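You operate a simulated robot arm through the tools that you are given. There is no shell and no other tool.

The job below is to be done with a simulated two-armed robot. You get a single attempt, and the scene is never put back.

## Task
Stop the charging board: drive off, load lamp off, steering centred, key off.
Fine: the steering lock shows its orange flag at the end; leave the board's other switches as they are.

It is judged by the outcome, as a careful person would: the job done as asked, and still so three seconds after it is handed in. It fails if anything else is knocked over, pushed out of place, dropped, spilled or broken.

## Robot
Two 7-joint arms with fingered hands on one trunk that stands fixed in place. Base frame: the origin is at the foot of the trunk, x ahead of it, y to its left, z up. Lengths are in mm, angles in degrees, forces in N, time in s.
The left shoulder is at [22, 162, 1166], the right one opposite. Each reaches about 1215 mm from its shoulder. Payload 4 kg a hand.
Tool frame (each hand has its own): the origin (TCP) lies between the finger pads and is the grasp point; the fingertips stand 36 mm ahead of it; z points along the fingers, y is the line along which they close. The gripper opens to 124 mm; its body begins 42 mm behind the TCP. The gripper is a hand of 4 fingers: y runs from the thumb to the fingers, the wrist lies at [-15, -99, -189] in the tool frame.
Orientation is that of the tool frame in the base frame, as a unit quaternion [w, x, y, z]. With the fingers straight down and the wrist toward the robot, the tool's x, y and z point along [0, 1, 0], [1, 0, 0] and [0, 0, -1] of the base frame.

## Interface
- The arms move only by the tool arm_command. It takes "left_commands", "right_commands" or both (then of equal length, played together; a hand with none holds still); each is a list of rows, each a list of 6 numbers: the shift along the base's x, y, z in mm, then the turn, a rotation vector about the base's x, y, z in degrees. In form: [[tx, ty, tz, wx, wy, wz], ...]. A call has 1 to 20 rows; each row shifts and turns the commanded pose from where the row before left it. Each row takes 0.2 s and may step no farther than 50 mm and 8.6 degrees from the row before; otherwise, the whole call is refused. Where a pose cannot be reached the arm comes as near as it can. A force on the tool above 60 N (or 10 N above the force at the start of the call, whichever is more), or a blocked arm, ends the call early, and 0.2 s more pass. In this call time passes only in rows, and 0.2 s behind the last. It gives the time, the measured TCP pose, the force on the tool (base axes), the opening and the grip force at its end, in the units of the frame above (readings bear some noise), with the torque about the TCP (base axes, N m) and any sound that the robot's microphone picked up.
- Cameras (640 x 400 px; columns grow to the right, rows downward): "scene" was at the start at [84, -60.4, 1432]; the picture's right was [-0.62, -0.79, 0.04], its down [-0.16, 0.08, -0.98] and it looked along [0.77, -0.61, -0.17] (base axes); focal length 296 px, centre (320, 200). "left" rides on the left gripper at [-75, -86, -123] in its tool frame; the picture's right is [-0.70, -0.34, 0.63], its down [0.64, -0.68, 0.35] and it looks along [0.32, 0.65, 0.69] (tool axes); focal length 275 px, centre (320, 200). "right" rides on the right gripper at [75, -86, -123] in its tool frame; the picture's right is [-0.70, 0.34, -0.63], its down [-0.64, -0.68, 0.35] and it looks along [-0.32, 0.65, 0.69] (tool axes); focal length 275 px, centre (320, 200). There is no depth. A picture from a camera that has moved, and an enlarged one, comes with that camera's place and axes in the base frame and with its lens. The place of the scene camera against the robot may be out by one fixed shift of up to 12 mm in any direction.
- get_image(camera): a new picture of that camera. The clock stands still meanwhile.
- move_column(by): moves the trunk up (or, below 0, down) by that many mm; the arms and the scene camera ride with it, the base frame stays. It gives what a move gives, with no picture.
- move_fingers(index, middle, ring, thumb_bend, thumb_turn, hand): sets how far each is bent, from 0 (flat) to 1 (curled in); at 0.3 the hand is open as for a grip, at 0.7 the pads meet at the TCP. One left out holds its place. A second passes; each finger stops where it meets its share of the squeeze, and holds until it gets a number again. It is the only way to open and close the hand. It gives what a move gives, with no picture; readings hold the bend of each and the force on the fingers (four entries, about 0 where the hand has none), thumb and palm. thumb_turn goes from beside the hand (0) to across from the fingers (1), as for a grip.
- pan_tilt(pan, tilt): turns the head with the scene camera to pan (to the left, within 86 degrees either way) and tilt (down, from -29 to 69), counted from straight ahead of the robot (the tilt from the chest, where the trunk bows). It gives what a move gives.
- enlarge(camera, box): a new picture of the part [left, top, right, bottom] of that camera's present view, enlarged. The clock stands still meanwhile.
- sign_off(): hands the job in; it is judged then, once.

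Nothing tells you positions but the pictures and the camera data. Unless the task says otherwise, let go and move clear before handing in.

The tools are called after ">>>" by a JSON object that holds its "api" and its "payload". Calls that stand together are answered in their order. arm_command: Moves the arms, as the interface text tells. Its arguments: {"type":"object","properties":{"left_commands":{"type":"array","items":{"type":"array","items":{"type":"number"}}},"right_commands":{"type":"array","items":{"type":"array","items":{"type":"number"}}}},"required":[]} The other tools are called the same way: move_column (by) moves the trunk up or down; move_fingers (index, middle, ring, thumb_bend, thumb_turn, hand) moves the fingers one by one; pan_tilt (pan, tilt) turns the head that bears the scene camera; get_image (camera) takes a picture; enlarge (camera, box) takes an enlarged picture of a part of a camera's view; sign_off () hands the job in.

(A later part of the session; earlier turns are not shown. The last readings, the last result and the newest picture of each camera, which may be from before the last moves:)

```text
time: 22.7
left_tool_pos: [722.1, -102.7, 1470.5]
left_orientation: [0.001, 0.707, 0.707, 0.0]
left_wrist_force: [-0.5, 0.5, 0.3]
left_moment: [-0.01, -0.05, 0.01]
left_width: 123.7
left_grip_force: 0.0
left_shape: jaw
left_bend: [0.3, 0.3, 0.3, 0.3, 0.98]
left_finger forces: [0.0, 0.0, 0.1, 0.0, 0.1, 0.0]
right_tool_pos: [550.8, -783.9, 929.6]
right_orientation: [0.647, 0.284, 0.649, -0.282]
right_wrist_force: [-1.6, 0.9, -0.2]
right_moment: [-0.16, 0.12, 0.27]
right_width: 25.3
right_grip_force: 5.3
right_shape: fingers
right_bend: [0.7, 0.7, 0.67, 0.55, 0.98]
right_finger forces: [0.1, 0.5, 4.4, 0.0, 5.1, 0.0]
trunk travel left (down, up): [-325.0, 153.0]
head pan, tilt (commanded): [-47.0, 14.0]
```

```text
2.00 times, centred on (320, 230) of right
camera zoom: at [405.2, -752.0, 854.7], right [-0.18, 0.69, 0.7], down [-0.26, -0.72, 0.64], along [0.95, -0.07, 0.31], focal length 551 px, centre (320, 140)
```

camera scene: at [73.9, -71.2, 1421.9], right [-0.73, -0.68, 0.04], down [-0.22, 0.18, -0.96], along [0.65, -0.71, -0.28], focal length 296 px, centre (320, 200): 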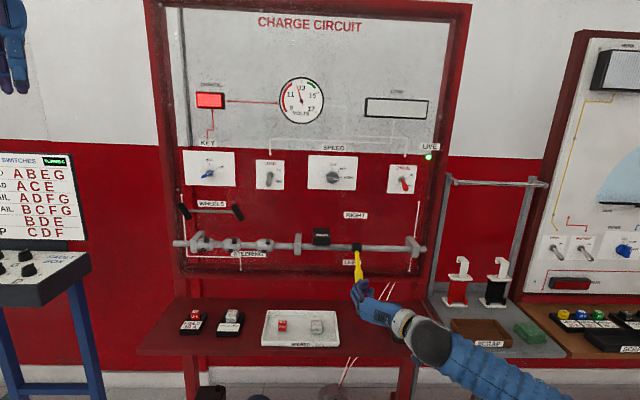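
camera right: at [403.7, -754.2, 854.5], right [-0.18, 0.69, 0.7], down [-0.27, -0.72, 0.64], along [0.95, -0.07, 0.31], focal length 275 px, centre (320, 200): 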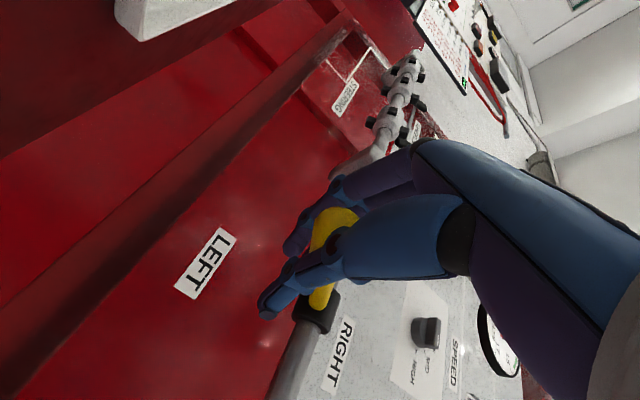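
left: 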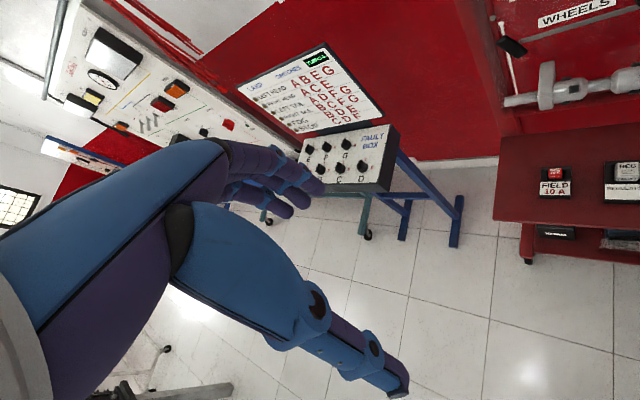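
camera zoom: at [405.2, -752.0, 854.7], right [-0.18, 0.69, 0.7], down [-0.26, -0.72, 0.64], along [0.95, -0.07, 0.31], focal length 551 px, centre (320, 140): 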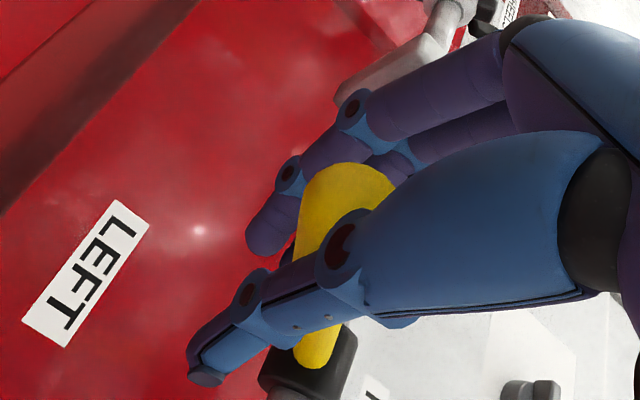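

The grip is now balanced at about 5 N either side. I'll lift gently along the lever's arc, watching the force and the wheels pointer.

>>> {"api": "arm_command", "payload": {"right_commands": [[-0.8, 0.9, 5, 0, 0, 0], [-0.8, 0.9, 5, 0, 0, 0], [-0.8, 0.9, 5, 0, 0, 0], [-0.8, 0.9, 5, 0, 0, 0]]}}

>>> {"api": "enlarge", "payload": {"camera": "scene", "box": [160, 180, 460, 340]}}

>>> {"api": "get_image", "payload": {"camera": "right"}}

```text
time: 23.7
left_tool_pos: [721.9, -104.4, 1470.0]
left_orientation: [0.0, 0.707, 0.707, 0.0]
left_wrist_force: [0.6, 1.0, 0.5]
left_moment: [-0.06, 0.03, -0.01]
left_width: 123.9
left_grip_force: 0.1
left_shape: jaw
left_bend: [0.3, 0.3, 0.3, 0.3, 0.98]
left_finger forces: [0.0, 0.0, 0.0, 0.0, 0.1, 0.1]
right_tool_pos: [546.7, -780.7, 950.5]
right_orientation: [0.647, 0.284, 0.649, -0.283]
right_wrist_force: [3.6, 2.6, -4.8]
right_moment: [0.07, 0.17, 0.14]
right_width: 22.9
right_grip_force: 2.0
right_shape: fingers
right_bend: [0.7, 0.66, 0.7, 0.56, 0.97]
right_finger forces: [0.1, 5.0, 0.0, 0.1, 0.1, 0.0]
trunk travel left (down, up): [-325.0, 153.0]
head pan, tilt (commanded): [-47.0, 14.0]
```

```text
2.13 times, centred on (310, 260) of scene
camera zoom: at [75.0, -71.3, 1421.8], right [-0.73, -0.68, 0.04], down [-0.22, 0.18, -0.96], along [0.65, -0.71, -0.28], focal length 631 px, centre (341, 72)
```

zoom: 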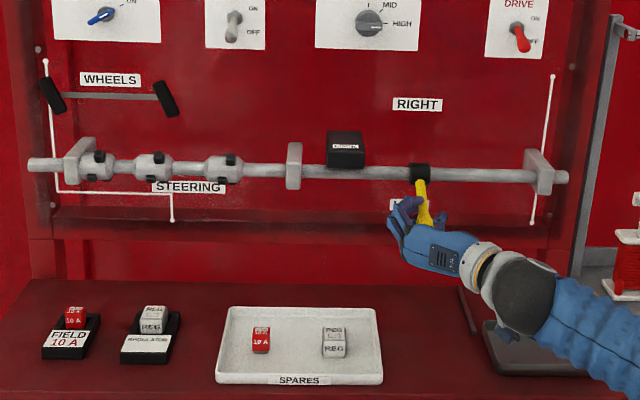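

```text
taken
camera right: at [401.4, -748.4, 875.2], right [-0.18, 0.69, 0.7], down [-0.26, -0.72, 0.64], along [0.95, -0.07, 0.31], focal length 275 px, centre (320, 200)
```

right: 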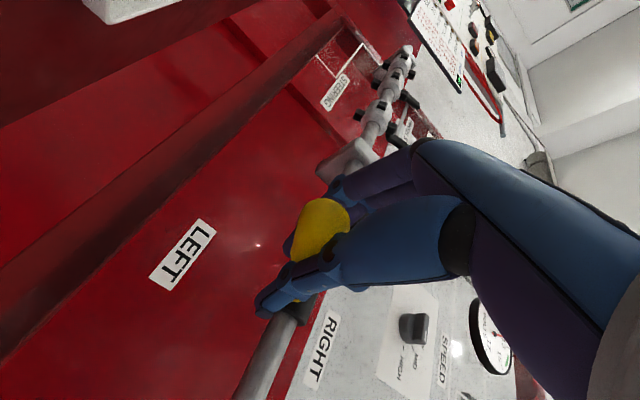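

The hand slid up until the middle finger met the handle, with index below and ring above it; the wheels haven't turned yet. That cages the handle better, so I'll firm the thumb up moderately and lift on.

>>> {"api": "move_fingers", "payload": {"hand": "right", "thumb_bend": 0.6, "index": 0.8, "middle": 0.7, "ring": 0.8}}

>>> {"api": "enlarge", "payload": {"camera": "right", "box": [220, 130, 420, 330]}}

```text
time: 24.7
left_tool_pos: [722.7, -104.5, 1469.8]
left_orientation: [0.0, 0.707, 0.707, 0.0]
left_wrist_force: [-0.1, 0.3, 0.1]
left_moment: [-0.01, -0.02, -0.02]
left_width: 123.6
left_grip_force: 0.1
left_shape: jaw
left_bend: [0.3, 0.3, 0.3, 0.3, 0.98]
left_finger forces: [0.0, 0.1, 0.0, 0.0, 0.0, 0.0]
right_tool_pos: [547.4, -779.4, 950.8]
right_orientation: [0.647, 0.284, 0.649, -0.282]
right_wrist_force: [7.5, -3.8, 2.7]
right_moment: [0.02, 0.23, 0.37]
right_width: 18.8
right_grip_force: 12.5
right_shape: fingers
right_bend: [0.72, 0.66, 0.8, 0.59, 0.98]
right_finger forces: [10.9, 4.7, 0.0, 0.0, 9.0, 0.0]
trunk travel left (down, up): [-325.0, 153.0]
head pan, tilt (commanded): [-47.0, 14.0]
```

```text
2.00 times, centred on (320, 230) of right
camera zoom: at [401.4, -748.6, 874.9], right [-0.18, 0.69, 0.7], down [-0.26, -0.72, 0.64], along [0.95, -0.07, 0.31], focal length 551 px, centre (320, 140)
```

zoom: 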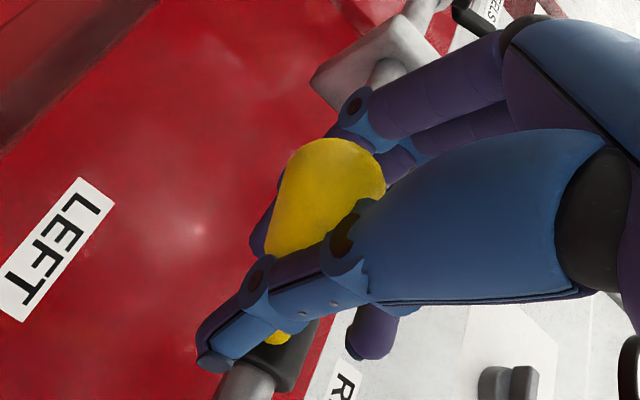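

Index, middle and thumb are all on the handle now. I'll firm the squeeze and try the lift again.

>>> {"api": "move_fingers", "payload": {"hand": "right", "thumb_bend": 0.64, "index": 0.85, "middle": 0.85}}

>>> {"api": "arm_command", "payload": {"right_commands": [[-1, 1.1, 5, 0, 0, 0], [-1, 1.1, 5, 0, 0, 0], [-1, 1.1, 5, 0, 0, 0]]}}

>>> {"api": "enlarge", "payload": {"camera": "scene", "box": [160, 180, 460, 340]}}

>>> {"api": "get_image", "payload": {"camera": "right"}}

```text
time: 25.7
left_tool_pos: [721.6, -104.9, 1470.1]
left_orientation: [0.0, 0.707, 0.707, 0.0]
left_wrist_force: [-0.1, -0.5, -0.4]
left_moment: [0.01, 0.01, 0.01]
left_width: 123.5
left_grip_force: 0.1
left_shape: jaw
left_bend: [0.3, 0.3, 0.3, 0.3, 0.98]
left_finger forces: [0.0, 0.0, 0.0, 0.1, 0.0, 0.1]
right_tool_pos: [545.5, -780.2, 949.6]
right_orientation: [0.647, 0.284, 0.649, -0.283]
right_wrist_force: [8.2, -9.2, 2.6]
right_moment: [-0.03, 0.42, 0.81]
right_width: 19.2
right_grip_force: 21.1
right_shape: fingers
right_bend: [0.72, 0.66, 0.8, 0.6, 0.98]
right_finger forces: [12.6, 10.6, 0.0, 0.0, 19.0, 0.0]
trunk travel left (down, up): [-325.0, 153.0]
head pan, tilt (commanded): [-47.0, 14.0]
```

```text
time: 26.5
left_tool_pos: [722.1, -105.5, 1468.3]
left_orientation: [0.0, 0.707, 0.707, 0.001]
left_wrist_force: [0.4, 0.8, -0.1]
left_moment: [0.04, 0.0, -0.02]
left_width: 123.3
left_grip_force: 0.0
left_shape: jaw
left_bend: [0.3, 0.3, 0.3, 0.3, 0.98]
left_finger forces: [0.0, 0.1, 0.1, 0.1, 0.1, 0.0]
right_tool_pos: [544.0, -778.2, 960.9]
right_orientation: [0.646, 0.284, 0.65, -0.282]
right_wrist_force: [-6.6, 0.3, -19.2]
right_moment: [0.74, 1.33, 0.7]
right_width: 20.4
right_grip_force: 31.5
right_shape: fingers
right_bend: [0.72, 0.66, 0.8, 0.6, 0.99]
right_finger forces: [29.2, 7.7, 0.0, 0.0, 26.2, 0.1]
trunk travel left (down, up): [-325.0, 153.0]
head pan, tilt (commanded): [-47.0, 14.0]
```

```text
2.13 times, centred on (310, 260) of scene
camera zoom: at [74.9, -72.7, 1421.5], right [-0.73, -0.68, 0.04], down [-0.22, 0.18, -0.96], along [0.65, -0.71, -0.28], focal length 631 px, centre (341, 72)
```

zoom: 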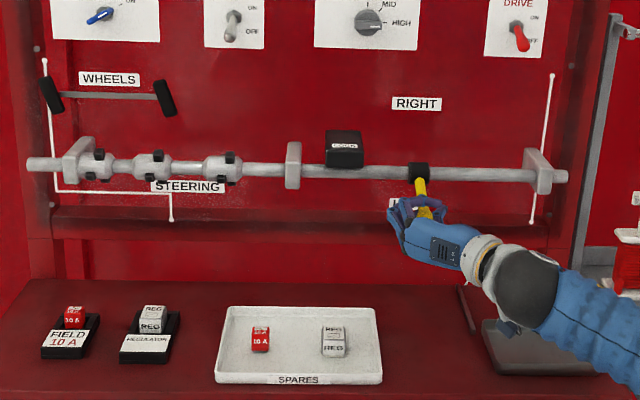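

```text
taken
camera right: at [397.9, -745.6, 887.0], right [-0.18, 0.69, 0.7], down [-0.26, -0.72, 0.64], along [0.95, -0.07, 0.31], focal length 275 px, centre (320, 200)
```

right: 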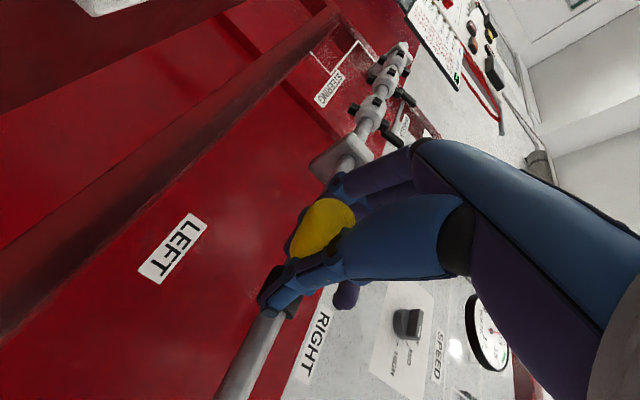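

Force is building (about 19 N downward on the hand) and the lever seems to be starting to move. I'll continue the lift in small steps.

>>> {"api": "arm_command", "payload": {"right_commands": [[-1, 1.1, 5, 0, 0, 0], [-1, 1.1, 5, 0, 0, 0]]}}

>>> {"api": "enlarge", "payload": {"camera": "scene", "box": [160, 180, 460, 340]}}

>>> {"api": "enlarge", "payload": {"camera": "right", "box": [220, 130, 420, 330]}}

```text
time: 27.1
left_tool_pos: [722.2, -103.7, 1470.7]
left_orientation: [0.0, 0.707, 0.707, 0.001]
left_wrist_force: [0.4, -0.7, 0.3]
left_moment: [-0.03, -0.03, 0.0]
left_width: 124.1
left_grip_force: 0.1
left_shape: jaw
left_bend: [0.3, 0.3, 0.3, 0.3, 0.98]
left_finger forces: [0.0, 0.1, 0.0, 0.0, 0.1, 0.1]
right_tool_pos: [541.9, -774.3, 976.6]
right_orientation: [0.648, 0.284, 0.648, -0.282]
right_wrist_force: [-12.4, 1.2, -16.3]
right_moment: [0.6, 1.14, 0.79]
right_width: 26.0
right_grip_force: 24.2
right_shape: fingers
right_bend: [0.72, 0.72, 0.8, 0.6, 0.98]
right_finger forces: [22.7, 0.0, 0.0, 0.1, 24.8, 0.0]
trunk travel left (down, up): [-325.0, 153.0]
head pan, tilt (commanded): [-47.0, 14.0]
```

```text
2.13 times, centred on (310, 260) of scene
camera zoom: at [73.5, -72.0, 1422.0], right [-0.73, -0.68, 0.04], down [-0.22, 0.18, -0.96], along [0.65, -0.71, -0.28], focal length 631 px, centre (341, 72)
```

zoom: 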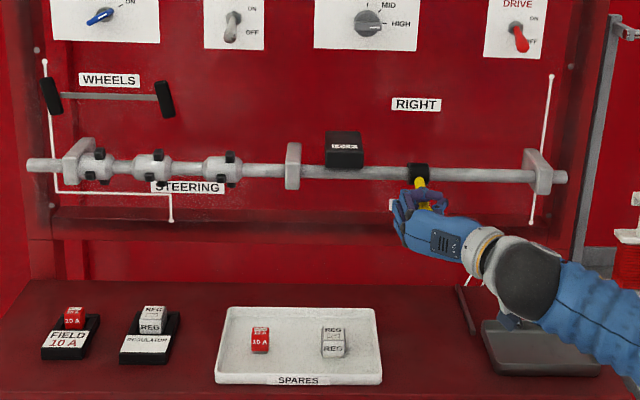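

```text
2.00 times, centred on (320, 230) of right
camera zoom: at [396.2, -743.2, 901.2], right [-0.18, 0.69, 0.7], down [-0.26, -0.72, 0.64], along [0.95, -0.07, 0.32], focal length 551 px, centre (320, 140)
```

zoom: 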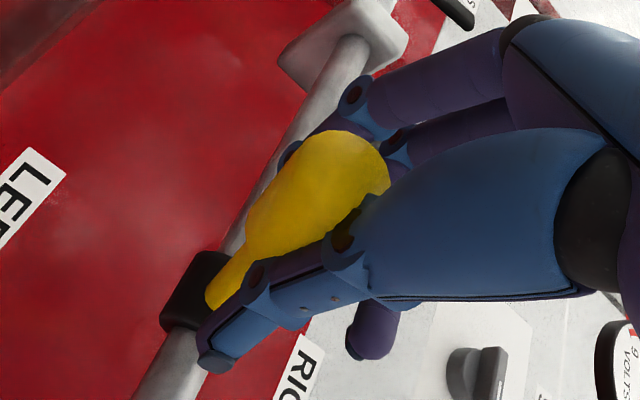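

The wheels pointer has begun to straighten, but the handle is working down toward the index finger. I'll loosen, drop the hand about 28 mm to re-centre the handle high in the grip, and close again.

>>> {"api": "move_fingers", "payload": {"hand": "right", "index": 0.5, "middle": 0.5, "ring": 0.5, "thumb_bend": 0.45}}

>>> {"api": "arm_command", "payload": {"right_commands": [[0, 0, -10, 0, 0, 0], [0, 0, -10, 0, 0, 0], [0, 0, -8, 0, 0, 0]]}}

>>> {"api": "enlarge", "payload": {"camera": "scene", "box": [160, 190, 280, 270]}}

>>> {"api": "get_image", "payload": {"camera": "right"}}

```text
time: 28.1
left_tool_pos: [721.5, -103.7, 1469.8]
left_orientation: [0.0, 0.707, 0.707, 0.001]
left_wrist_force: [0.5, -1.1, -1.2]
left_moment: [0.01, 0.0, -0.02]
left_width: 123.5
left_grip_force: 0.1
left_shape: jaw
left_bend: [0.3, 0.3, 0.3, 0.3, 0.98]
left_finger forces: [0.0, 0.0, 0.0, 0.0, 0.1, 0.0]
right_tool_pos: [542.3, -774.5, 974.9]
right_orientation: [0.647, 0.284, 0.649, -0.282]
right_wrist_force: [-0.6, 0.8, 0.6]
right_moment: [-0.02, 0.04, 0.01]
right_width: 69.6
right_grip_force: 0.0
right_shape: fingers
right_bend: [0.5, 0.5, 0.5, 0.45, 0.98]
right_finger forces: [0.0, 0.0, 0.0, 0.1, 0.0, 0.1]
trunk travel left (down, up): [-325.0, 153.0]
head pan, tilt (commanded): [-47.0, 14.0]
```

```text
time: 28.9
left_tool_pos: [721.8, -103.1, 1469.9]
left_orientation: [-0.001, 0.707, 0.707, -0.001]
left_wrist_force: [-0.3, 0.4, -0.5]
left_moment: [0.0, 0.01, 0.02]
left_width: 123.7
left_grip_force: 0.1
left_shape: jaw
left_bend: [0.3, 0.3, 0.3, 0.3, 0.98]
left_finger forces: [0.1, 0.0, 0.0, 0.1, 0.0, 0.0]
right_tool_pos: [541.6, -774.0, 946.5]
right_orientation: [0.647, 0.283, 0.649, -0.283]
right_wrist_force: [0.9, 0.5, 0.4]
right_moment: [-0.04, -0.02, 0.02]
right_width: 69.5
right_grip_force: 0.1
right_shape: fingers
right_bend: [0.5, 0.5, 0.5, 0.45, 0.98]
right_finger forces: [0.0, 0.1, 0.1, 0.1, 0.0, 0.0]
trunk travel left (down, up): [-325.0, 153.0]
head pan, tilt (commanded): [-47.0, 14.0]
```

```text
5.00 times, centred on (220, 230) of scene
camera zoom: at [74.5, -71.5, 1421.8], right [-0.73, -0.68, 0.04], down [-0.22, 0.18, -0.96], along [0.65, -0.71, -0.28], focal length 1478 px, centre (820, 50)
```

zoom: 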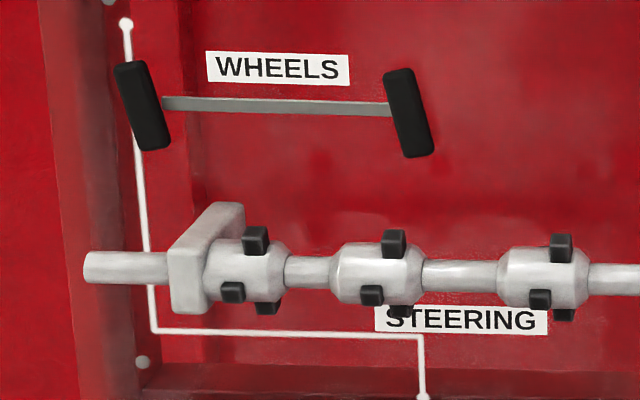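

```text
taken
camera right: at [395.9, -742.6, 871.1], right [-0.18, 0.69, 0.7], down [-0.26, -0.72, 0.64], along [0.95, -0.07, 0.31], focal length 275 px, centre (320, 200)
```

right: 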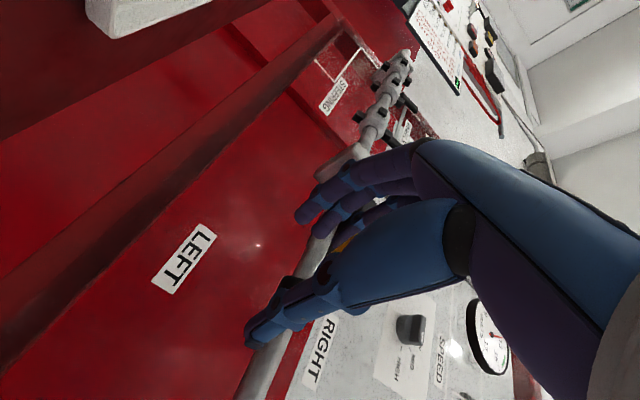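

The wheels tilt has shrunk from about 24° to about 10°, and the lever held its place when released. The handle should now be at the top of my grip, so I'll close and lift the rest of the way.

>>> {"api": "move_fingers", "payload": {"hand": "right", "index": 0.8, "middle": 0.8, "ring": 0.7, "thumb_bend": 0.6}}

>>> {"api": "enlarge", "payload": {"camera": "right", "box": [220, 130, 420, 330]}}

>>> {"api": "enlarge", "payload": {"camera": "scene", "box": [300, 220, 460, 340]}}

```text
time: 29.9
left_tool_pos: [722.7, -103.5, 1470.2]
left_orientation: [0.0, 0.706, 0.708, 0.0]
left_wrist_force: [0.0, -0.6, 0.2]
left_moment: [0.0, -0.01, 0.0]
left_width: 123.6
left_grip_force: 0.1
left_shape: jaw
left_bend: [0.3, 0.3, 0.3, 0.3, 0.98]
left_finger forces: [0.0, 0.1, 0.1, 0.0, 0.1, 0.0]
right_tool_pos: [541.5, -774.5, 944.7]
right_orientation: [0.646, 0.284, 0.65, -0.282]
right_wrist_force: [3.8, 1.6, -1.9]
right_moment: [-0.02, 0.1, 0.1]
right_width: 12.7
right_grip_force: 2.4
right_shape: fingers
right_bend: [0.78, 0.8, 0.68, 0.6, 0.97]
right_finger forces: [0.0, 1.6, 2.8, 0.1, 0.0, 0.0]
trunk travel left (down, up): [-325.0, 153.0]
head pan, tilt (commanded): [-47.0, 14.0]
```

```text
2.00 times, centred on (320, 230) of right
camera zoom: at [396.1, -742.4, 871.2], right [-0.18, 0.69, 0.7], down [-0.26, -0.72, 0.64], along [0.95, -0.07, 0.31], focal length 551 px, centre (320, 140)
```

zoom: 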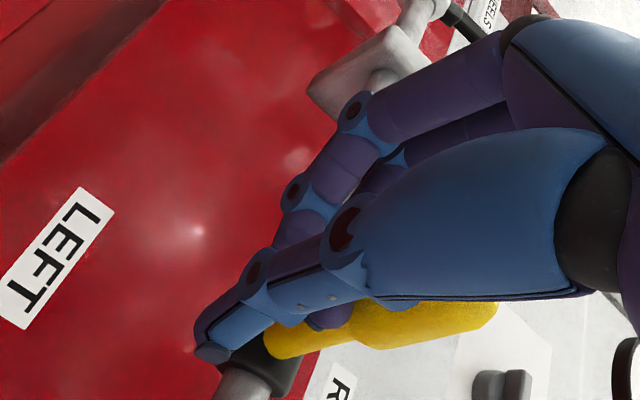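

```text
3.33 times, centred on (380, 280) of scene
camera zoom: at [74.8, -71.3, 1421.8], right [-0.73, -0.68, 0.04], down [-0.22, 0.18, -0.96], along [0.65, -0.71, -0.28], focal length 986 px, centre (120, -67)
```

zoom: 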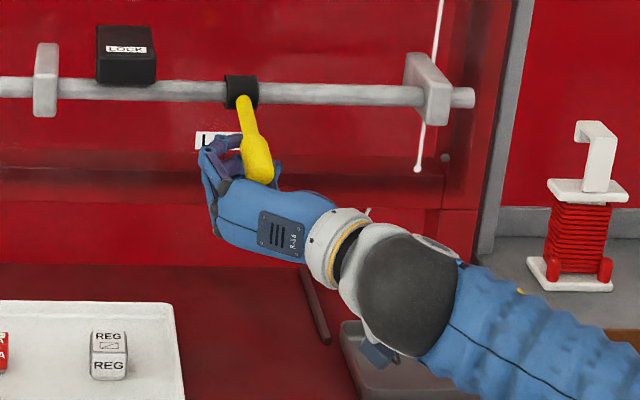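

The handle now rests on top of the thumb and middle finger, with the ring finger beside it. Lifting will push it up directly, so I'll raise in small steps.

>>> {"api": "arm_command", "payload": {"right_commands": [[0, 0, 5, 0, 0, 0], [0, 0, 5, 0, 0, 0], [0, 0, 5, 0, 0, 0]]}}

>>> {"api": "enlarge", "payload": {"camera": "scene", "box": [160, 190, 280, 270]}}

>>> {"api": "enlarge", "payload": {"camera": "scene", "box": [300, 220, 460, 340]}}

```text
time: 30.7
left_tool_pos: [722.3, -105.1, 1469.7]
left_orientation: [0.0, 0.707, 0.707, 0.0]
left_wrist_force: [-0.1, 1.0, 0.2]
left_moment: [0.01, -0.01, -0.04]
left_width: 123.7
left_grip_force: 0.1
left_shape: jaw
left_bend: [0.3, 0.3, 0.3, 0.3, 0.98]
left_finger forces: [0.0, 0.0, 0.0, 0.0, 0.1, 0.1]
right_tool_pos: [541.1, -773.8, 961.1]
right_orientation: [0.646, 0.284, 0.651, -0.282]
right_wrist_force: [2.7, 4.2, -4.8]
right_moment: [-0.08, 0.15, 0.09]
right_width: 13.1
right_grip_force: 3.1
right_shape: fingers
right_bend: [0.78, 0.8, 0.68, 0.6, 0.97]
right_finger forces: [0.0, 0.1, 6.2, 0.0, 0.0, 0.1]
trunk travel left (down, up): [-325.0, 153.0]
head pan, tilt (commanded): [-47.0, 14.0]
```

```text
5.00 times, centred on (220, 230) of scene
camera zoom: at [75.1, -71.5, 1421.6], right [-0.73, -0.68, 0.04], down [-0.22, 0.18, -0.96], along [0.65, -0.71, -0.28], focal length 1478 px, centre (820, 50)
```

zoom: 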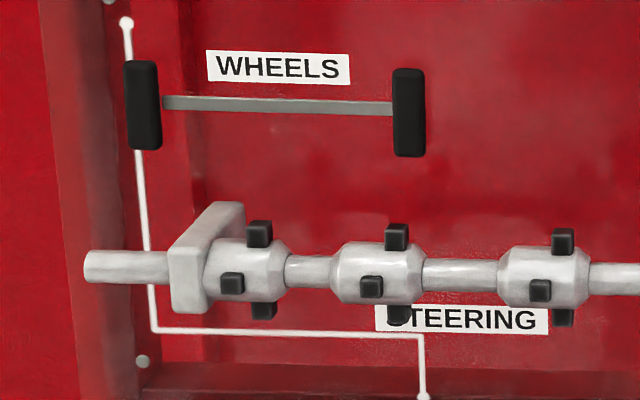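

```text
3.33 times, centred on (380, 280) of scene
camera zoom: at [75.1, -71.5, 1421.6], right [-0.73, -0.68, 0.04], down [-0.22, 0.18, -0.96], along [0.65, -0.71, -0.28], focal length 986 px, centre (120, -67)
```

zoom: 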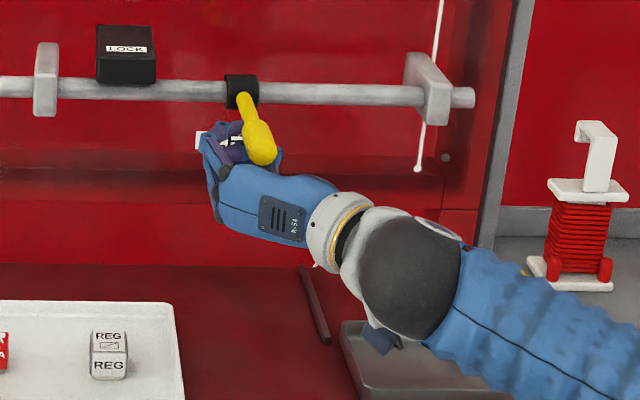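

The wheels look close to straight. I'll zoom in tightly on them to judge how near centre they are.

>>> {"api": "enlarge", "payload": {"camera": "scene", "box": [176, 196, 206, 226]}}

>>> {"api": "enlarge", "payload": {"camera": "scene", "box": [228, 196, 258, 226]}}

>>> {"api": "enlarge", "payload": {"camera": "scene", "box": [305, 215, 385, 275]}}

```text
13.33 times, centred on (191, 211) of scene
camera zoom: at [75.1, -71.5, 1421.6], right [-0.73, -0.68, 0.04], down [-0.22, 0.18, -0.96], along [0.65, -0.71, -0.28], focal length 3942 px, centre (2040, 53)
```

zoom: 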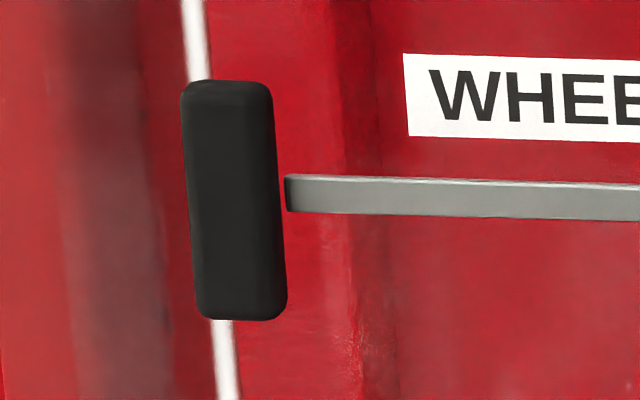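

```text
13.33 times, centred on (243, 211) of scene
camera zoom: at [75.1, -71.5, 1421.6], right [-0.73, -0.68, 0.04], down [-0.22, 0.18, -0.96], along [0.65, -0.71, -0.28], focal length 3942 px, centre (1347, 53)
```

zoom: 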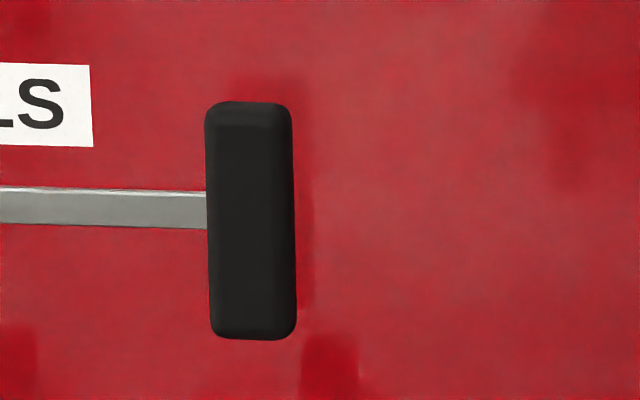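

```text
6.67 times, centred on (345, 245) of scene
camera zoom: at [75.1, -71.5, 1421.6], right [-0.73, -0.68, 0.04], down [-0.22, 0.18, -0.96], along [0.65, -0.71, -0.28], focal length 1971 px, centre (153, -100)
```

zoom: 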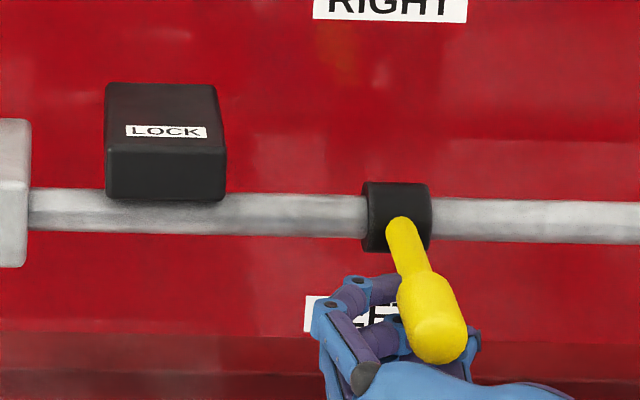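

Both wheels read within about a degree of vertical, so the steering is essentially centred. I'll open the ring finger first so it doesn't drag the lever, then drop the hand clear and back away.

>>> {"api": "move_fingers", "payload": {"hand": "right", "ring": 0.35}}

>>> {"api": "arm_command", "payload": {"right_commands": [[0, 0, -6, 0, 0, 0], [0, 0, -10, 0, 0, 0], [0, 0, -12, 0, 0, 0], [-13.6, 14.7, -6, 0, 0, 0], [-20.4, 22, 0, 0, 0, 0], [-27.2, 29.4, 0, 0, 0, 0], [-27.2, 29.4, 0, 0, 0, 0]]}}

>>> {"api": "get_image", "payload": {"camera": "right"}}

>>> {"api": "enlarge", "payload": {"camera": "scene", "box": [160, 180, 460, 340]}}

>>> {"api": "enlarge", "payload": {"camera": "scene", "box": [176, 196, 206, 226]}}

```text
time: 31.7
left_tool_pos: [722.0, -102.7, 1469.8]
left_orientation: [0.0, 0.707, 0.707, 0.001]
left_wrist_force: [0.1, -0.2, -0.2]
left_moment: [0.0, 0.0, -0.02]
left_width: 123.7
left_grip_force: 0.1
left_shape: jaw
left_bend: [0.3, 0.3, 0.3, 0.3, 0.98]
left_finger forces: [0.0, 0.0, 0.0, 0.0, 0.0, 0.0]
right_tool_pos: [540.8, -774.2, 961.5]
right_orientation: [0.647, 0.284, 0.649, -0.282]
right_wrist_force: [-0.6, -0.3, -0.8]
right_moment: [0.0, -0.02, -0.02]
right_width: 13.0
right_grip_force: 0.4
right_shape: fingers
right_bend: [0.78, 0.8, 0.35, 0.6, 0.97]
right_finger forces: [0.0, 1.0, 0.0, 0.0, 0.0, 0.0]
trunk travel left (down, up): [-325.0, 153.0]
head pan, tilt (commanded): [-47.0, 14.0]
```

```text
time: 33.3
left_tool_pos: [720.7, -102.1, 1470.3]
left_orientation: [0.002, 0.707, 0.708, 0.0]
left_wrist_force: [0.3, -0.7, 0.2]
left_moment: [0.01, -0.01, -0.01]
left_width: 123.9
left_grip_force: 0.0
left_shape: jaw
left_bend: [0.3, 0.3, 0.3, 0.3, 0.98]
left_finger forces: [0.0, 0.0, 0.0, 0.1, 0.0, 0.0]
right_tool_pos: [451.5, -677.9, 928.2]
right_orientation: [0.648, 0.283, 0.649, -0.283]
right_wrist_force: [-1.2, -0.6, -0.3]
right_moment: [0.01, 0.01, 0.05]
right_width: 12.8
right_grip_force: 0.0
right_shape: fingers
right_bend: [0.78, 0.8, 0.35, 0.6, 0.97]
right_finger forces: [0.0, 0.1, 0.0, 0.1, 0.0, 0.0]
trunk travel left (down, up): [-325.0, 153.0]
head pan, tilt (commanded): [-47.0, 14.0]
```

```text
taken
camera right: at [306.5, -646.7, 853.4], right [-0.18, 0.69, 0.7], down [-0.26, -0.72, 0.64], along [0.95, -0.07, 0.31], focal length 275 px, centre (320, 200)
```

right: 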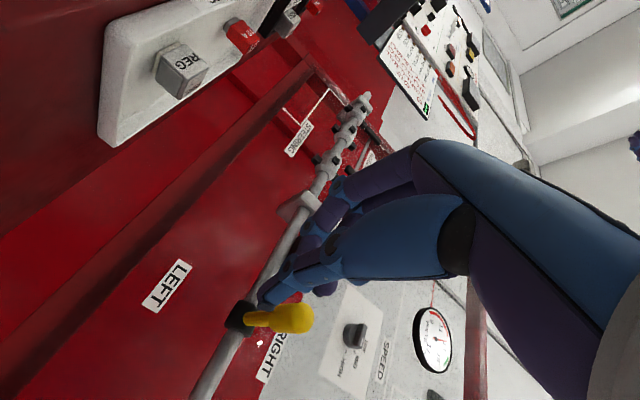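

```text
2.13 times, centred on (310, 260) of scene
camera zoom: at [73.8, -70.7, 1421.9], right [-0.73, -0.68, 0.04], down [-0.22, 0.18, -0.96], along [0.65, -0.71, -0.28], focal length 631 px, centre (341, 72)
```

zoom: 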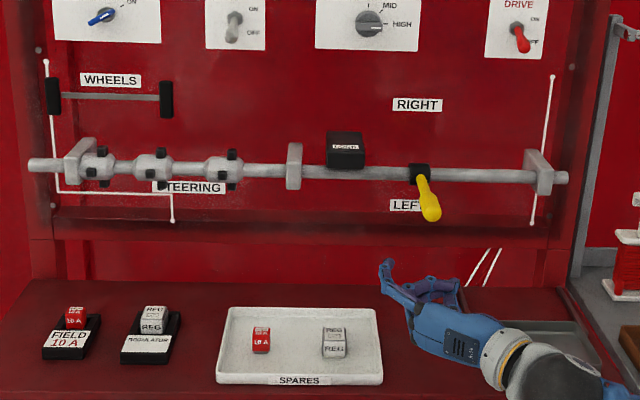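

```text
13.33 times, centred on (191, 211) of scene
camera zoom: at [73.8, -70.7, 1421.9], right [-0.73, -0.68, 0.04], down [-0.22, 0.18, -0.96], along [0.65, -0.71, -0.28], focal length 3942 px, centre (2040, 53)
```

zoom: 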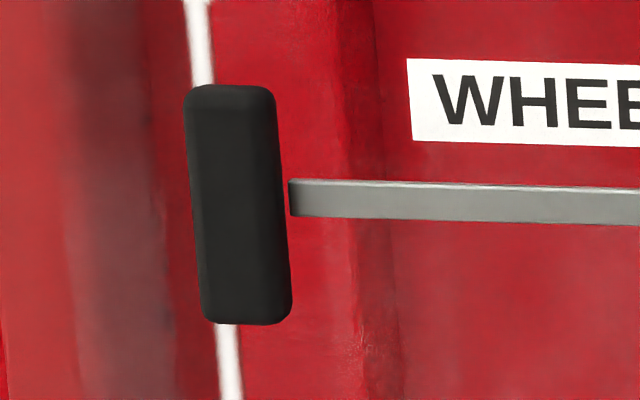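

The lever held when I let go and now points straight out, with the wheels upright. Next is the key: I'll carry the right hand up and left in front of it at a safe stand-off, rolling it back so the grip lines up across the key's blade.

>>> {"api": "arm_command", "payload": {"right_commands": [[29.2, 24.9, 22.9, 5.1, -5.5, 0], [29.2, 24.9, 22.9, 5.1, -5.5, 0], [29.2, 24.9, 22.9, 5.1, -5.5, 0], [29.2, 24.9, 22.9, 5.1, -5.5, 0], [29.2, 24.9, 22.9, 5.1, -5.5, 0], [29.2, 24.9, 22.9, 5.1, -5.5, 0], [29.2, 24.9, 22.9, 5.1, -5.5, 0], [29.2, 24.9, 22.9, 5.1, -5.5, 0], [29.2, 24.9, 22.9, 0, 0, 0], [29.2, 24.9, 22.9, 0, 0, 0], [29.2, 24.9, 22.9, 0, 0, 0], [29.2, 24.9, 22.9, 0, 0, 0]]}}

>>> {"api": "move_fingers", "payload": {"hand": "right", "index": 0.5, "middle": 0.5, "ring": 0.5, "thumb_bend": 0.5}}

>>> {"api": "get_image", "payload": {"camera": "right"}}

>>> {"api": "get_image", "payload": {"camera": "scene"}}

```text
time: 35.9
left_tool_pos: [721.8, -101.4, 1469.0]
left_orientation: [0.001, 0.707, 0.708, 0.0]
left_wrist_force: [1.2, 0.3, 0.0]
left_moment: [-0.01, 0.0, -0.01]
left_width: 124.2
left_grip_force: 0.0
left_shape: jaw
left_bend: [0.3, 0.3, 0.3, 0.3, 0.98]
left_finger forces: [0.1, 0.1, 0.1, 0.0, 0.0, 0.1]
right_tool_pos: [802.5, -378.9, 1205.7]
right_orientation: [0.702, 0.569, 0.42, 0.078]
right_wrist_force: [0.5, 0.0, -0.3]
right_moment: [0.01, 0.01, -0.03]
right_width: 13.0
right_grip_force: 0.1
right_shape: fingers
right_bend: [0.78, 0.8, 0.35, 0.6, 0.97]
right_finger forces: [0.0, 0.0, 0.0, 0.0, 0.0, 0.0]
trunk travel left (down, up): [-325.0, 153.0]
head pan, tilt (commanded): [-47.0, 14.0]
```

```text
time: 36.9
left_tool_pos: [721.9, -103.3, 1469.7]
left_orientation: [0.0, 0.707, 0.707, 0.0]
left_wrist_force: [0.1, 0.5, 0.3]
left_moment: [0.03, 0.0, 0.02]
left_width: 123.8
left_grip_force: 0.1
left_shape: jaw
left_bend: [0.3, 0.3, 0.3, 0.3, 0.98]
left_finger forces: [0.0, 0.0, 0.0, 0.0, 0.1, 0.1]
right_tool_pos: [801.9, -379.8, 1205.1]
right_orientation: [0.702, 0.57, 0.42, 0.08]
right_wrist_force: [0.7, -0.3, 0.3]
right_moment: [0.02, -0.01, -0.02]
right_width: 62.0
right_grip_force: 0.1
right_shape: fingers
right_bend: [0.5, 0.5, 0.5, 0.5, 0.97]
right_finger forces: [0.1, 0.0, 0.0, 0.0, 0.0, 0.1]
trunk travel left (down, up): [-325.0, 153.0]
head pan, tilt (commanded): [-47.0, 14.0]
```

```text
taken
camera right: at [735.5, -274.5, 1093.7], right [-0.75, 0.17, 0.64], down [-0.42, -0.87, -0.27], along [0.51, -0.47, 0.72], focal length 275 px, centre (320, 200)
```

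right: 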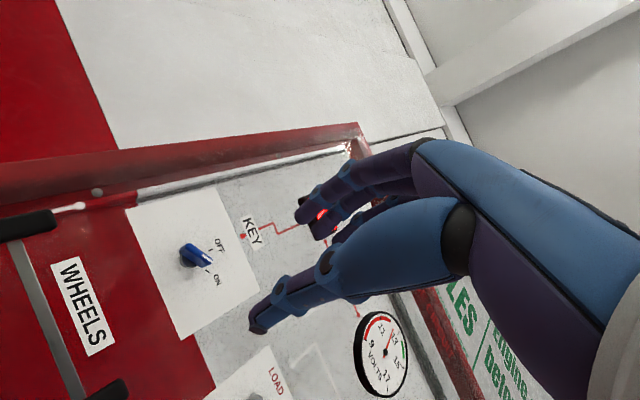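

```text
taken
camera scene: at [74.7, -71.1, 1421.8], right [-0.73, -0.68, 0.04], down [-0.22, 0.18, -0.96], along [0.65, -0.71, -0.28], focal length 296 px, centre (320, 200)
```

scene: 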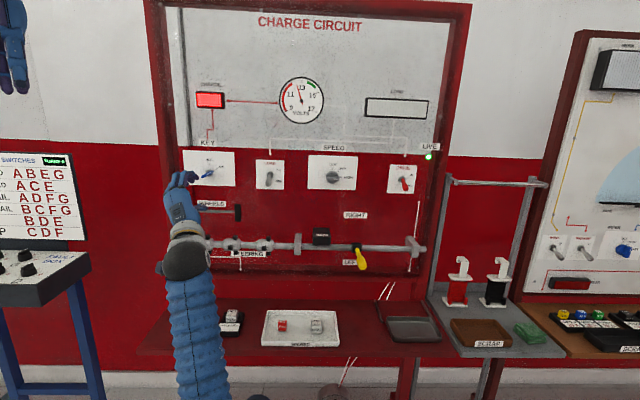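

The key is in view from the hand, near (990–1005, -525, 1222). I'll zoom in to fix its exact centre and blade direction.

>>> {"api": "enlarge", "payload": {"camera": "right", "box": [140, 205, 260, 305]}}

>>> {"api": "enlarge", "payload": {"camera": "scene", "box": [160, 140, 260, 200]}}

```text
4.00 times, centred on (200, 255) of right
camera zoom: at [735.5, -274.5, 1093.7], right [-0.75, 0.17, 0.64], down [-0.42, -0.87, -0.27], along [0.51, -0.47, 0.72], focal length 1101 px, centre (800, -20)
```

zoom: 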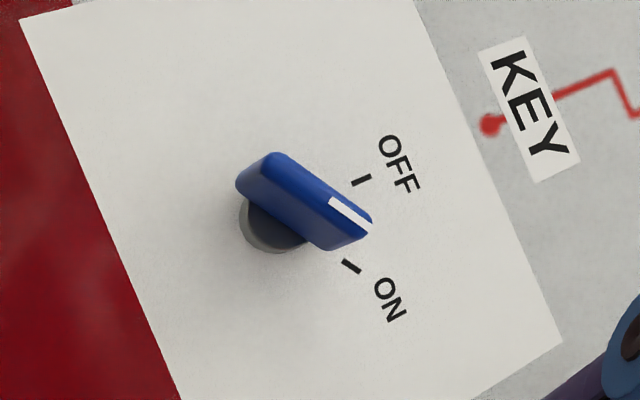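

```text
6.40 times, centred on (210, 170) of scene
camera zoom: at [74.7, -71.1, 1421.8], right [-0.73, -0.68, 0.04], down [-0.22, 0.18, -0.96], along [0.65, -0.71, -0.28], focal length 1892 px, centre (1024, 392)
```

zoom: 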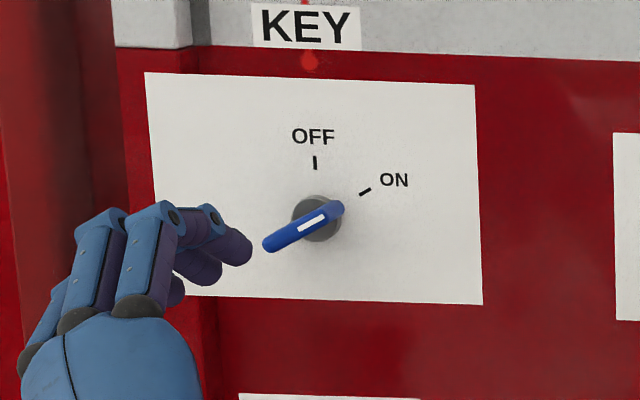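

From the two hand views the key handle's front sits at about a=-378, n=1053, z=1221, its blade about 61° clockwise from vertical. My hand's roll already matches it, so I'll line up in front and stop about 35 mm short.

>>> {"api": "arm_command", "payload": {"right_commands": [[25.6, -10.4, 4.3, 0, 0, 0], [25.6, -10.4, 4.3, 0, 0, 0], [25.6, -10.4, 4.3, 0, 0, 0], [25.6, -10.4, 4.3, 0, 0, 0]]}}

>>> {"api": "get_image", "payload": {"camera": "right"}}

>>> {"api": "enlarge", "payload": {"camera": "scene", "box": [140, 130, 260, 210]}}

```text
time: 37.9
left_tool_pos: [720.9, -102.8, 1469.7]
left_orientation: [0.0, 0.707, 0.707, 0.0]
left_wrist_force: [-0.1, -1.0, 0.4]
left_moment: [-0.03, -0.01, 0.0]
left_width: 123.6
left_grip_force: 0.2
left_shape: jaw
left_bend: [0.3, 0.3, 0.3, 0.3, 0.98]
left_finger forces: [0.0, 0.0, 0.1, 0.0, 0.0, 0.0]
right_tool_pos: [908.2, -420.4, 1220.8]
right_orientation: [0.702, 0.569, 0.422, 0.08]
right_wrist_force: [-0.4, 0.0, -0.2]
right_moment: [-0.02, -0.01, 0.0]
right_width: 61.7
right_grip_force: 0.0
right_shape: fingers
right_bend: [0.5, 0.5, 0.5, 0.5, 0.97]
right_finger forces: [0.0, 0.1, 0.0, 0.0, 0.1, 0.1]
trunk travel left (down, up): [-325.0, 153.0]
head pan, tilt (commanded): [-47.0, 14.0]
```

```text
taken
camera right: at [840.7, -315.6, 1108.7], right [-0.75, 0.17, 0.64], down [-0.42, -0.87, -0.27], along [0.51, -0.47, 0.72], focal length 275 px, centre (320, 200)
```

right: 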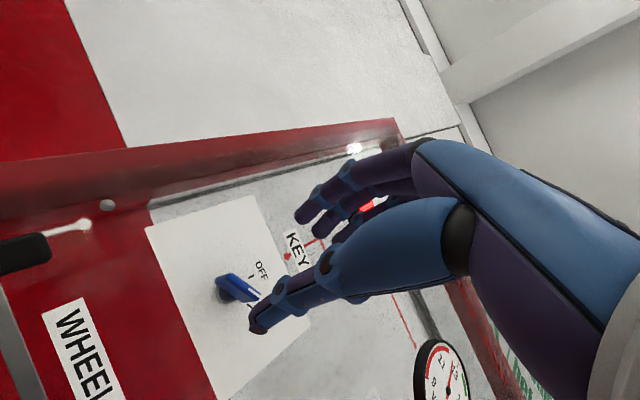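

```text
5.00 times, centred on (200, 170) of scene
camera zoom: at [75.0, -71.2, 1421.7], right [-0.73, -0.68, 0.04], down [-0.22, 0.18, -0.96], along [0.65, -0.71, -0.28], focal length 1478 px, centre (920, 350)
```

zoom: 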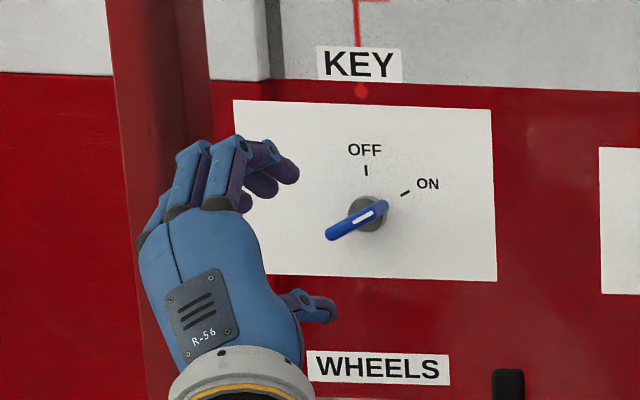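

Rechecking the panel corners shows the board stands at 45°, its white plates at x−y depth 1093 mm and the key handle protruding about 26 mm. I'll correct the hand's yaw by 2° and move in until the fingertips are just short of the handle.

>>> {"api": "arm_command", "payload": {"right_commands": [[12.6, -15.7, 0, 0, 0, 0.55], [12.6, -15.7, 0, 0, 0, 0.55], [12.6, -15.7, 0, 0, 0, 0.55], [12.6, -15.7, 0, 0, 0, 0.55]]}}

>>> {"api": "get_image", "payload": {"camera": "right"}}

>>> {"api": "enlarge", "payload": {"camera": "scene", "box": [140, 130, 260, 210]}}

```text
time: 38.9
left_tool_pos: [721.5, -103.4, 1470.8]
left_orientation: [0.0, 0.707, 0.708, 0.0]
left_wrist_force: [-0.1, -0.1, 0.7]
left_moment: [0.04, -0.01, -0.03]
left_width: 123.7
left_grip_force: 0.0
left_shape: jaw
left_bend: [0.3, 0.3, 0.3, 0.3, 0.98]
left_finger forces: [0.0, 0.0, 0.0, 0.0, 0.1, 0.0]
right_tool_pos: [956.6, -484.2, 1220.3]
right_orientation: [0.7, 0.561, 0.432, 0.093]
right_wrist_force: [0.2, 0.9, -0.3]
right_moment: [0.0, -0.01, 0.0]
right_width: 62.0
right_grip_force: 0.0
right_shape: fingers
right_bend: [0.5, 0.5, 0.5, 0.5, 0.97]
right_finger forces: [0.0, 0.0, 0.0, 0.0, 0.0, 0.0]
trunk travel left (down, up): [-325.0, 153.0]
head pan, tilt (commanded): [-47.0, 14.0]
```

```text
taken
camera right: at [886.4, -383.6, 1108.1], right [-0.75, 0.14, 0.64], down [-0.39, -0.88, -0.27], along [0.53, -0.45, 0.72], focal length 275 px, centre (320, 200)
```

right: 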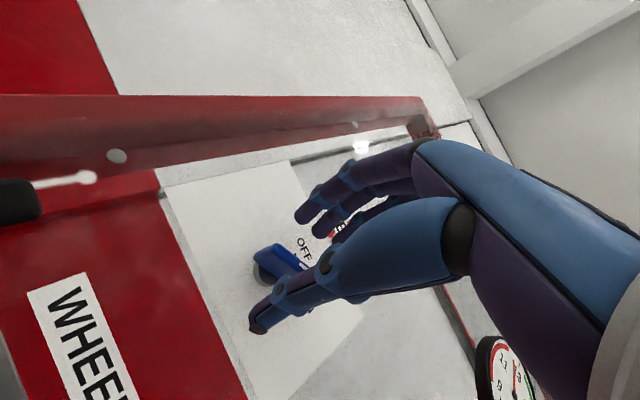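

```text
5.00 times, centred on (200, 170) of scene
camera zoom: at [75.0, -71.7, 1421.7], right [-0.73, -0.68, 0.04], down [-0.22, 0.18, -0.96], along [0.65, -0.71, -0.28], focal length 1478 px, centre (920, 350)
```

zoom: 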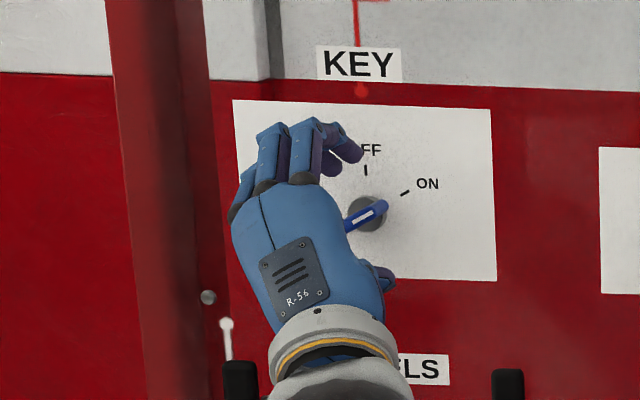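

The hand is aligned: the fingers sit above-left of the blade and the thumb below-right. I'll go in the last 30 mm gently and close lightly.

>>> {"api": "arm_command", "payload": {"right_commands": [[7, -7, 0, 0, 0, 0], [7, -7, 0, 0, 0, 0], [6, -6, 0, 0, 0, 0]]}}

>>> {"api": "enlarge", "payload": {"camera": "right", "box": [230, 160, 390, 320]}}

>>> {"api": "enlarge", "payload": {"camera": "scene", "box": [160, 140, 260, 200]}}

```text
time: 39.7
left_tool_pos: [721.8, -103.2, 1468.1]
left_orientation: [0.0, 0.707, 0.707, 0.0]
left_wrist_force: [-0.1, -0.2, -0.8]
left_moment: [0.0, 0.01, -0.02]
left_width: 123.6
left_grip_force: 0.0
left_shape: jaw
left_bend: [0.3, 0.3, 0.3, 0.3, 0.98]
left_finger forces: [0.0, 0.0, 0.1, 0.0, 0.0, 0.0]
right_tool_pos: [976.3, -505.6, 1219.5]
right_orientation: [0.7, 0.561, 0.432, 0.093]
right_wrist_force: [1.0, 0.0, 0.8]
right_moment: [0.0, -0.01, 0.03]
right_width: 62.0
right_grip_force: 0.1
right_shape: fingers
right_bend: [0.5, 0.5, 0.5, 0.5, 0.97]
right_finger forces: [0.0, 0.0, 0.0, 0.1, 0.1, 0.1]
trunk travel left (down, up): [-325.0, 153.0]
head pan, tilt (commanded): [-47.0, 14.0]
```

```text
2.50 times, centred on (310, 240) of right
camera zoom: at [904.8, -402.6, 1108.0], right [-0.75, 0.14, 0.64], down [-0.39, -0.88, -0.27], along [0.53, -0.45, 0.72], focal length 688 px, centre (345, 100)
```

zoom: 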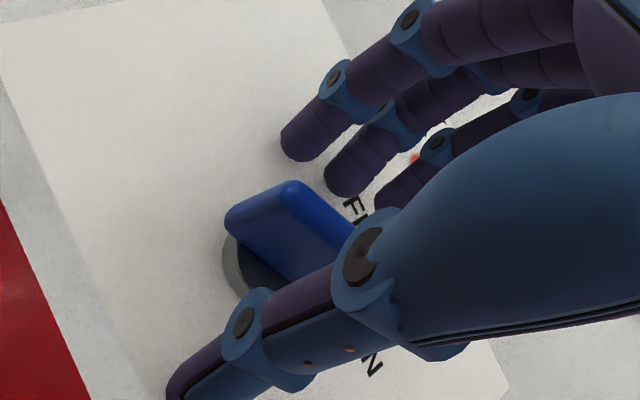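

```text
6.40 times, centred on (210, 170) of scene
camera zoom: at [74.8, -71.4, 1421.8], right [-0.73, -0.68, 0.04], down [-0.22, 0.18, -0.96], along [0.65, -0.71, -0.28], focal length 1892 px, centre (1024, 392)
```

zoom: 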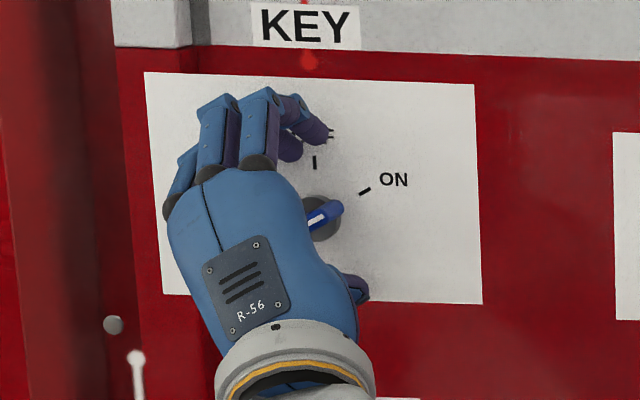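

Fingers and thumb straddle the blade without touching anything. I'll close onto it.

>>> {"api": "move_fingers", "payload": {"hand": "right", "index": 0.66, "middle": 0.66, "ring": 0.66, "thumb_bend": 0.66}}

>>> {"api": "enlarge", "payload": {"camera": "right", "box": [230, 160, 390, 320]}}

>>> {"api": "enlarge", "payload": {"camera": "scene", "box": [160, 140, 260, 200]}}

```text
time: 40.7
left_tool_pos: [722.2, -104.9, 1470.3]
left_orientation: [0.0, 0.708, 0.707, 0.0]
left_wrist_force: [-0.2, 0.1, 0.3]
left_moment: [0.0, -0.01, -0.04]
left_width: 123.9
left_grip_force: 0.1
left_shape: jaw
left_bend: [0.3, 0.3, 0.3, 0.3, 0.98]
left_finger forces: [0.0, 0.0, 0.0, 0.0, 0.0, 0.0]
right_tool_pos: [975.7, -504.8, 1220.3]
right_orientation: [0.7, 0.561, 0.431, 0.093]
right_wrist_force: [-2.4, -1.6, -2.9]
right_moment: [-0.08, 0.07, 0.0]
right_width: 20.5
right_grip_force: 4.5
right_shape: fingers
right_bend: [0.65, 0.65, 0.66, 0.64, 0.97]
right_finger forces: [1.5, 1.1, 0.1, 0.0, 5.7, 0.0]
trunk travel left (down, up): [-325.0, 153.0]
head pan, tilt (commanded): [-47.0, 14.0]
```

```text
2.50 times, centred on (310, 240) of right
camera zoom: at [904.7, -402.7, 1107.8], right [-0.75, 0.14, 0.64], down [-0.39, -0.88, -0.27], along [0.53, -0.45, 0.72], focal length 688 px, centre (345, 100)
```

zoom: 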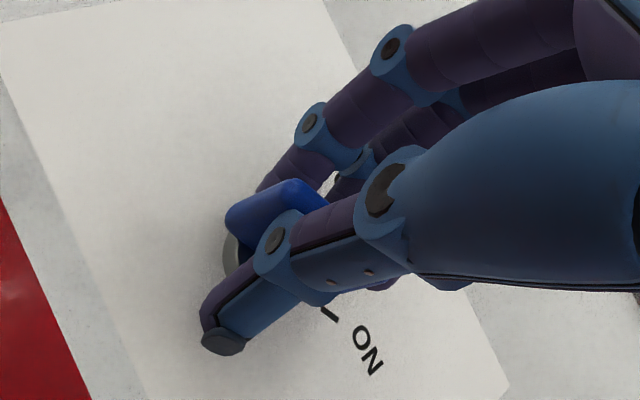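

```text
6.40 times, centred on (210, 170) of scene
camera zoom: at [74.8, -71.5, 1421.7], right [-0.73, -0.68, 0.04], down [-0.22, 0.18, -0.96], along [0.65, -0.71, -0.28], focal length 1892 px, centre (1024, 392)
```

zoom: 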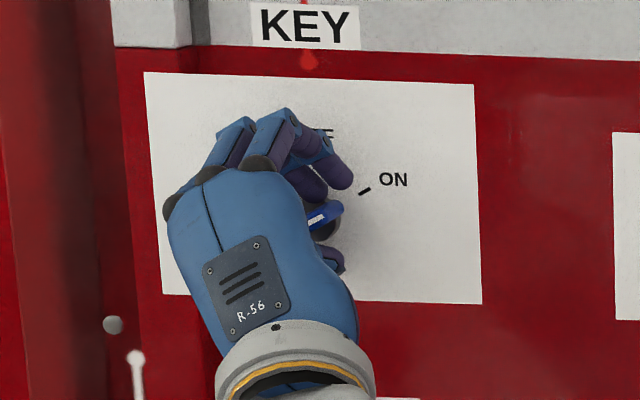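

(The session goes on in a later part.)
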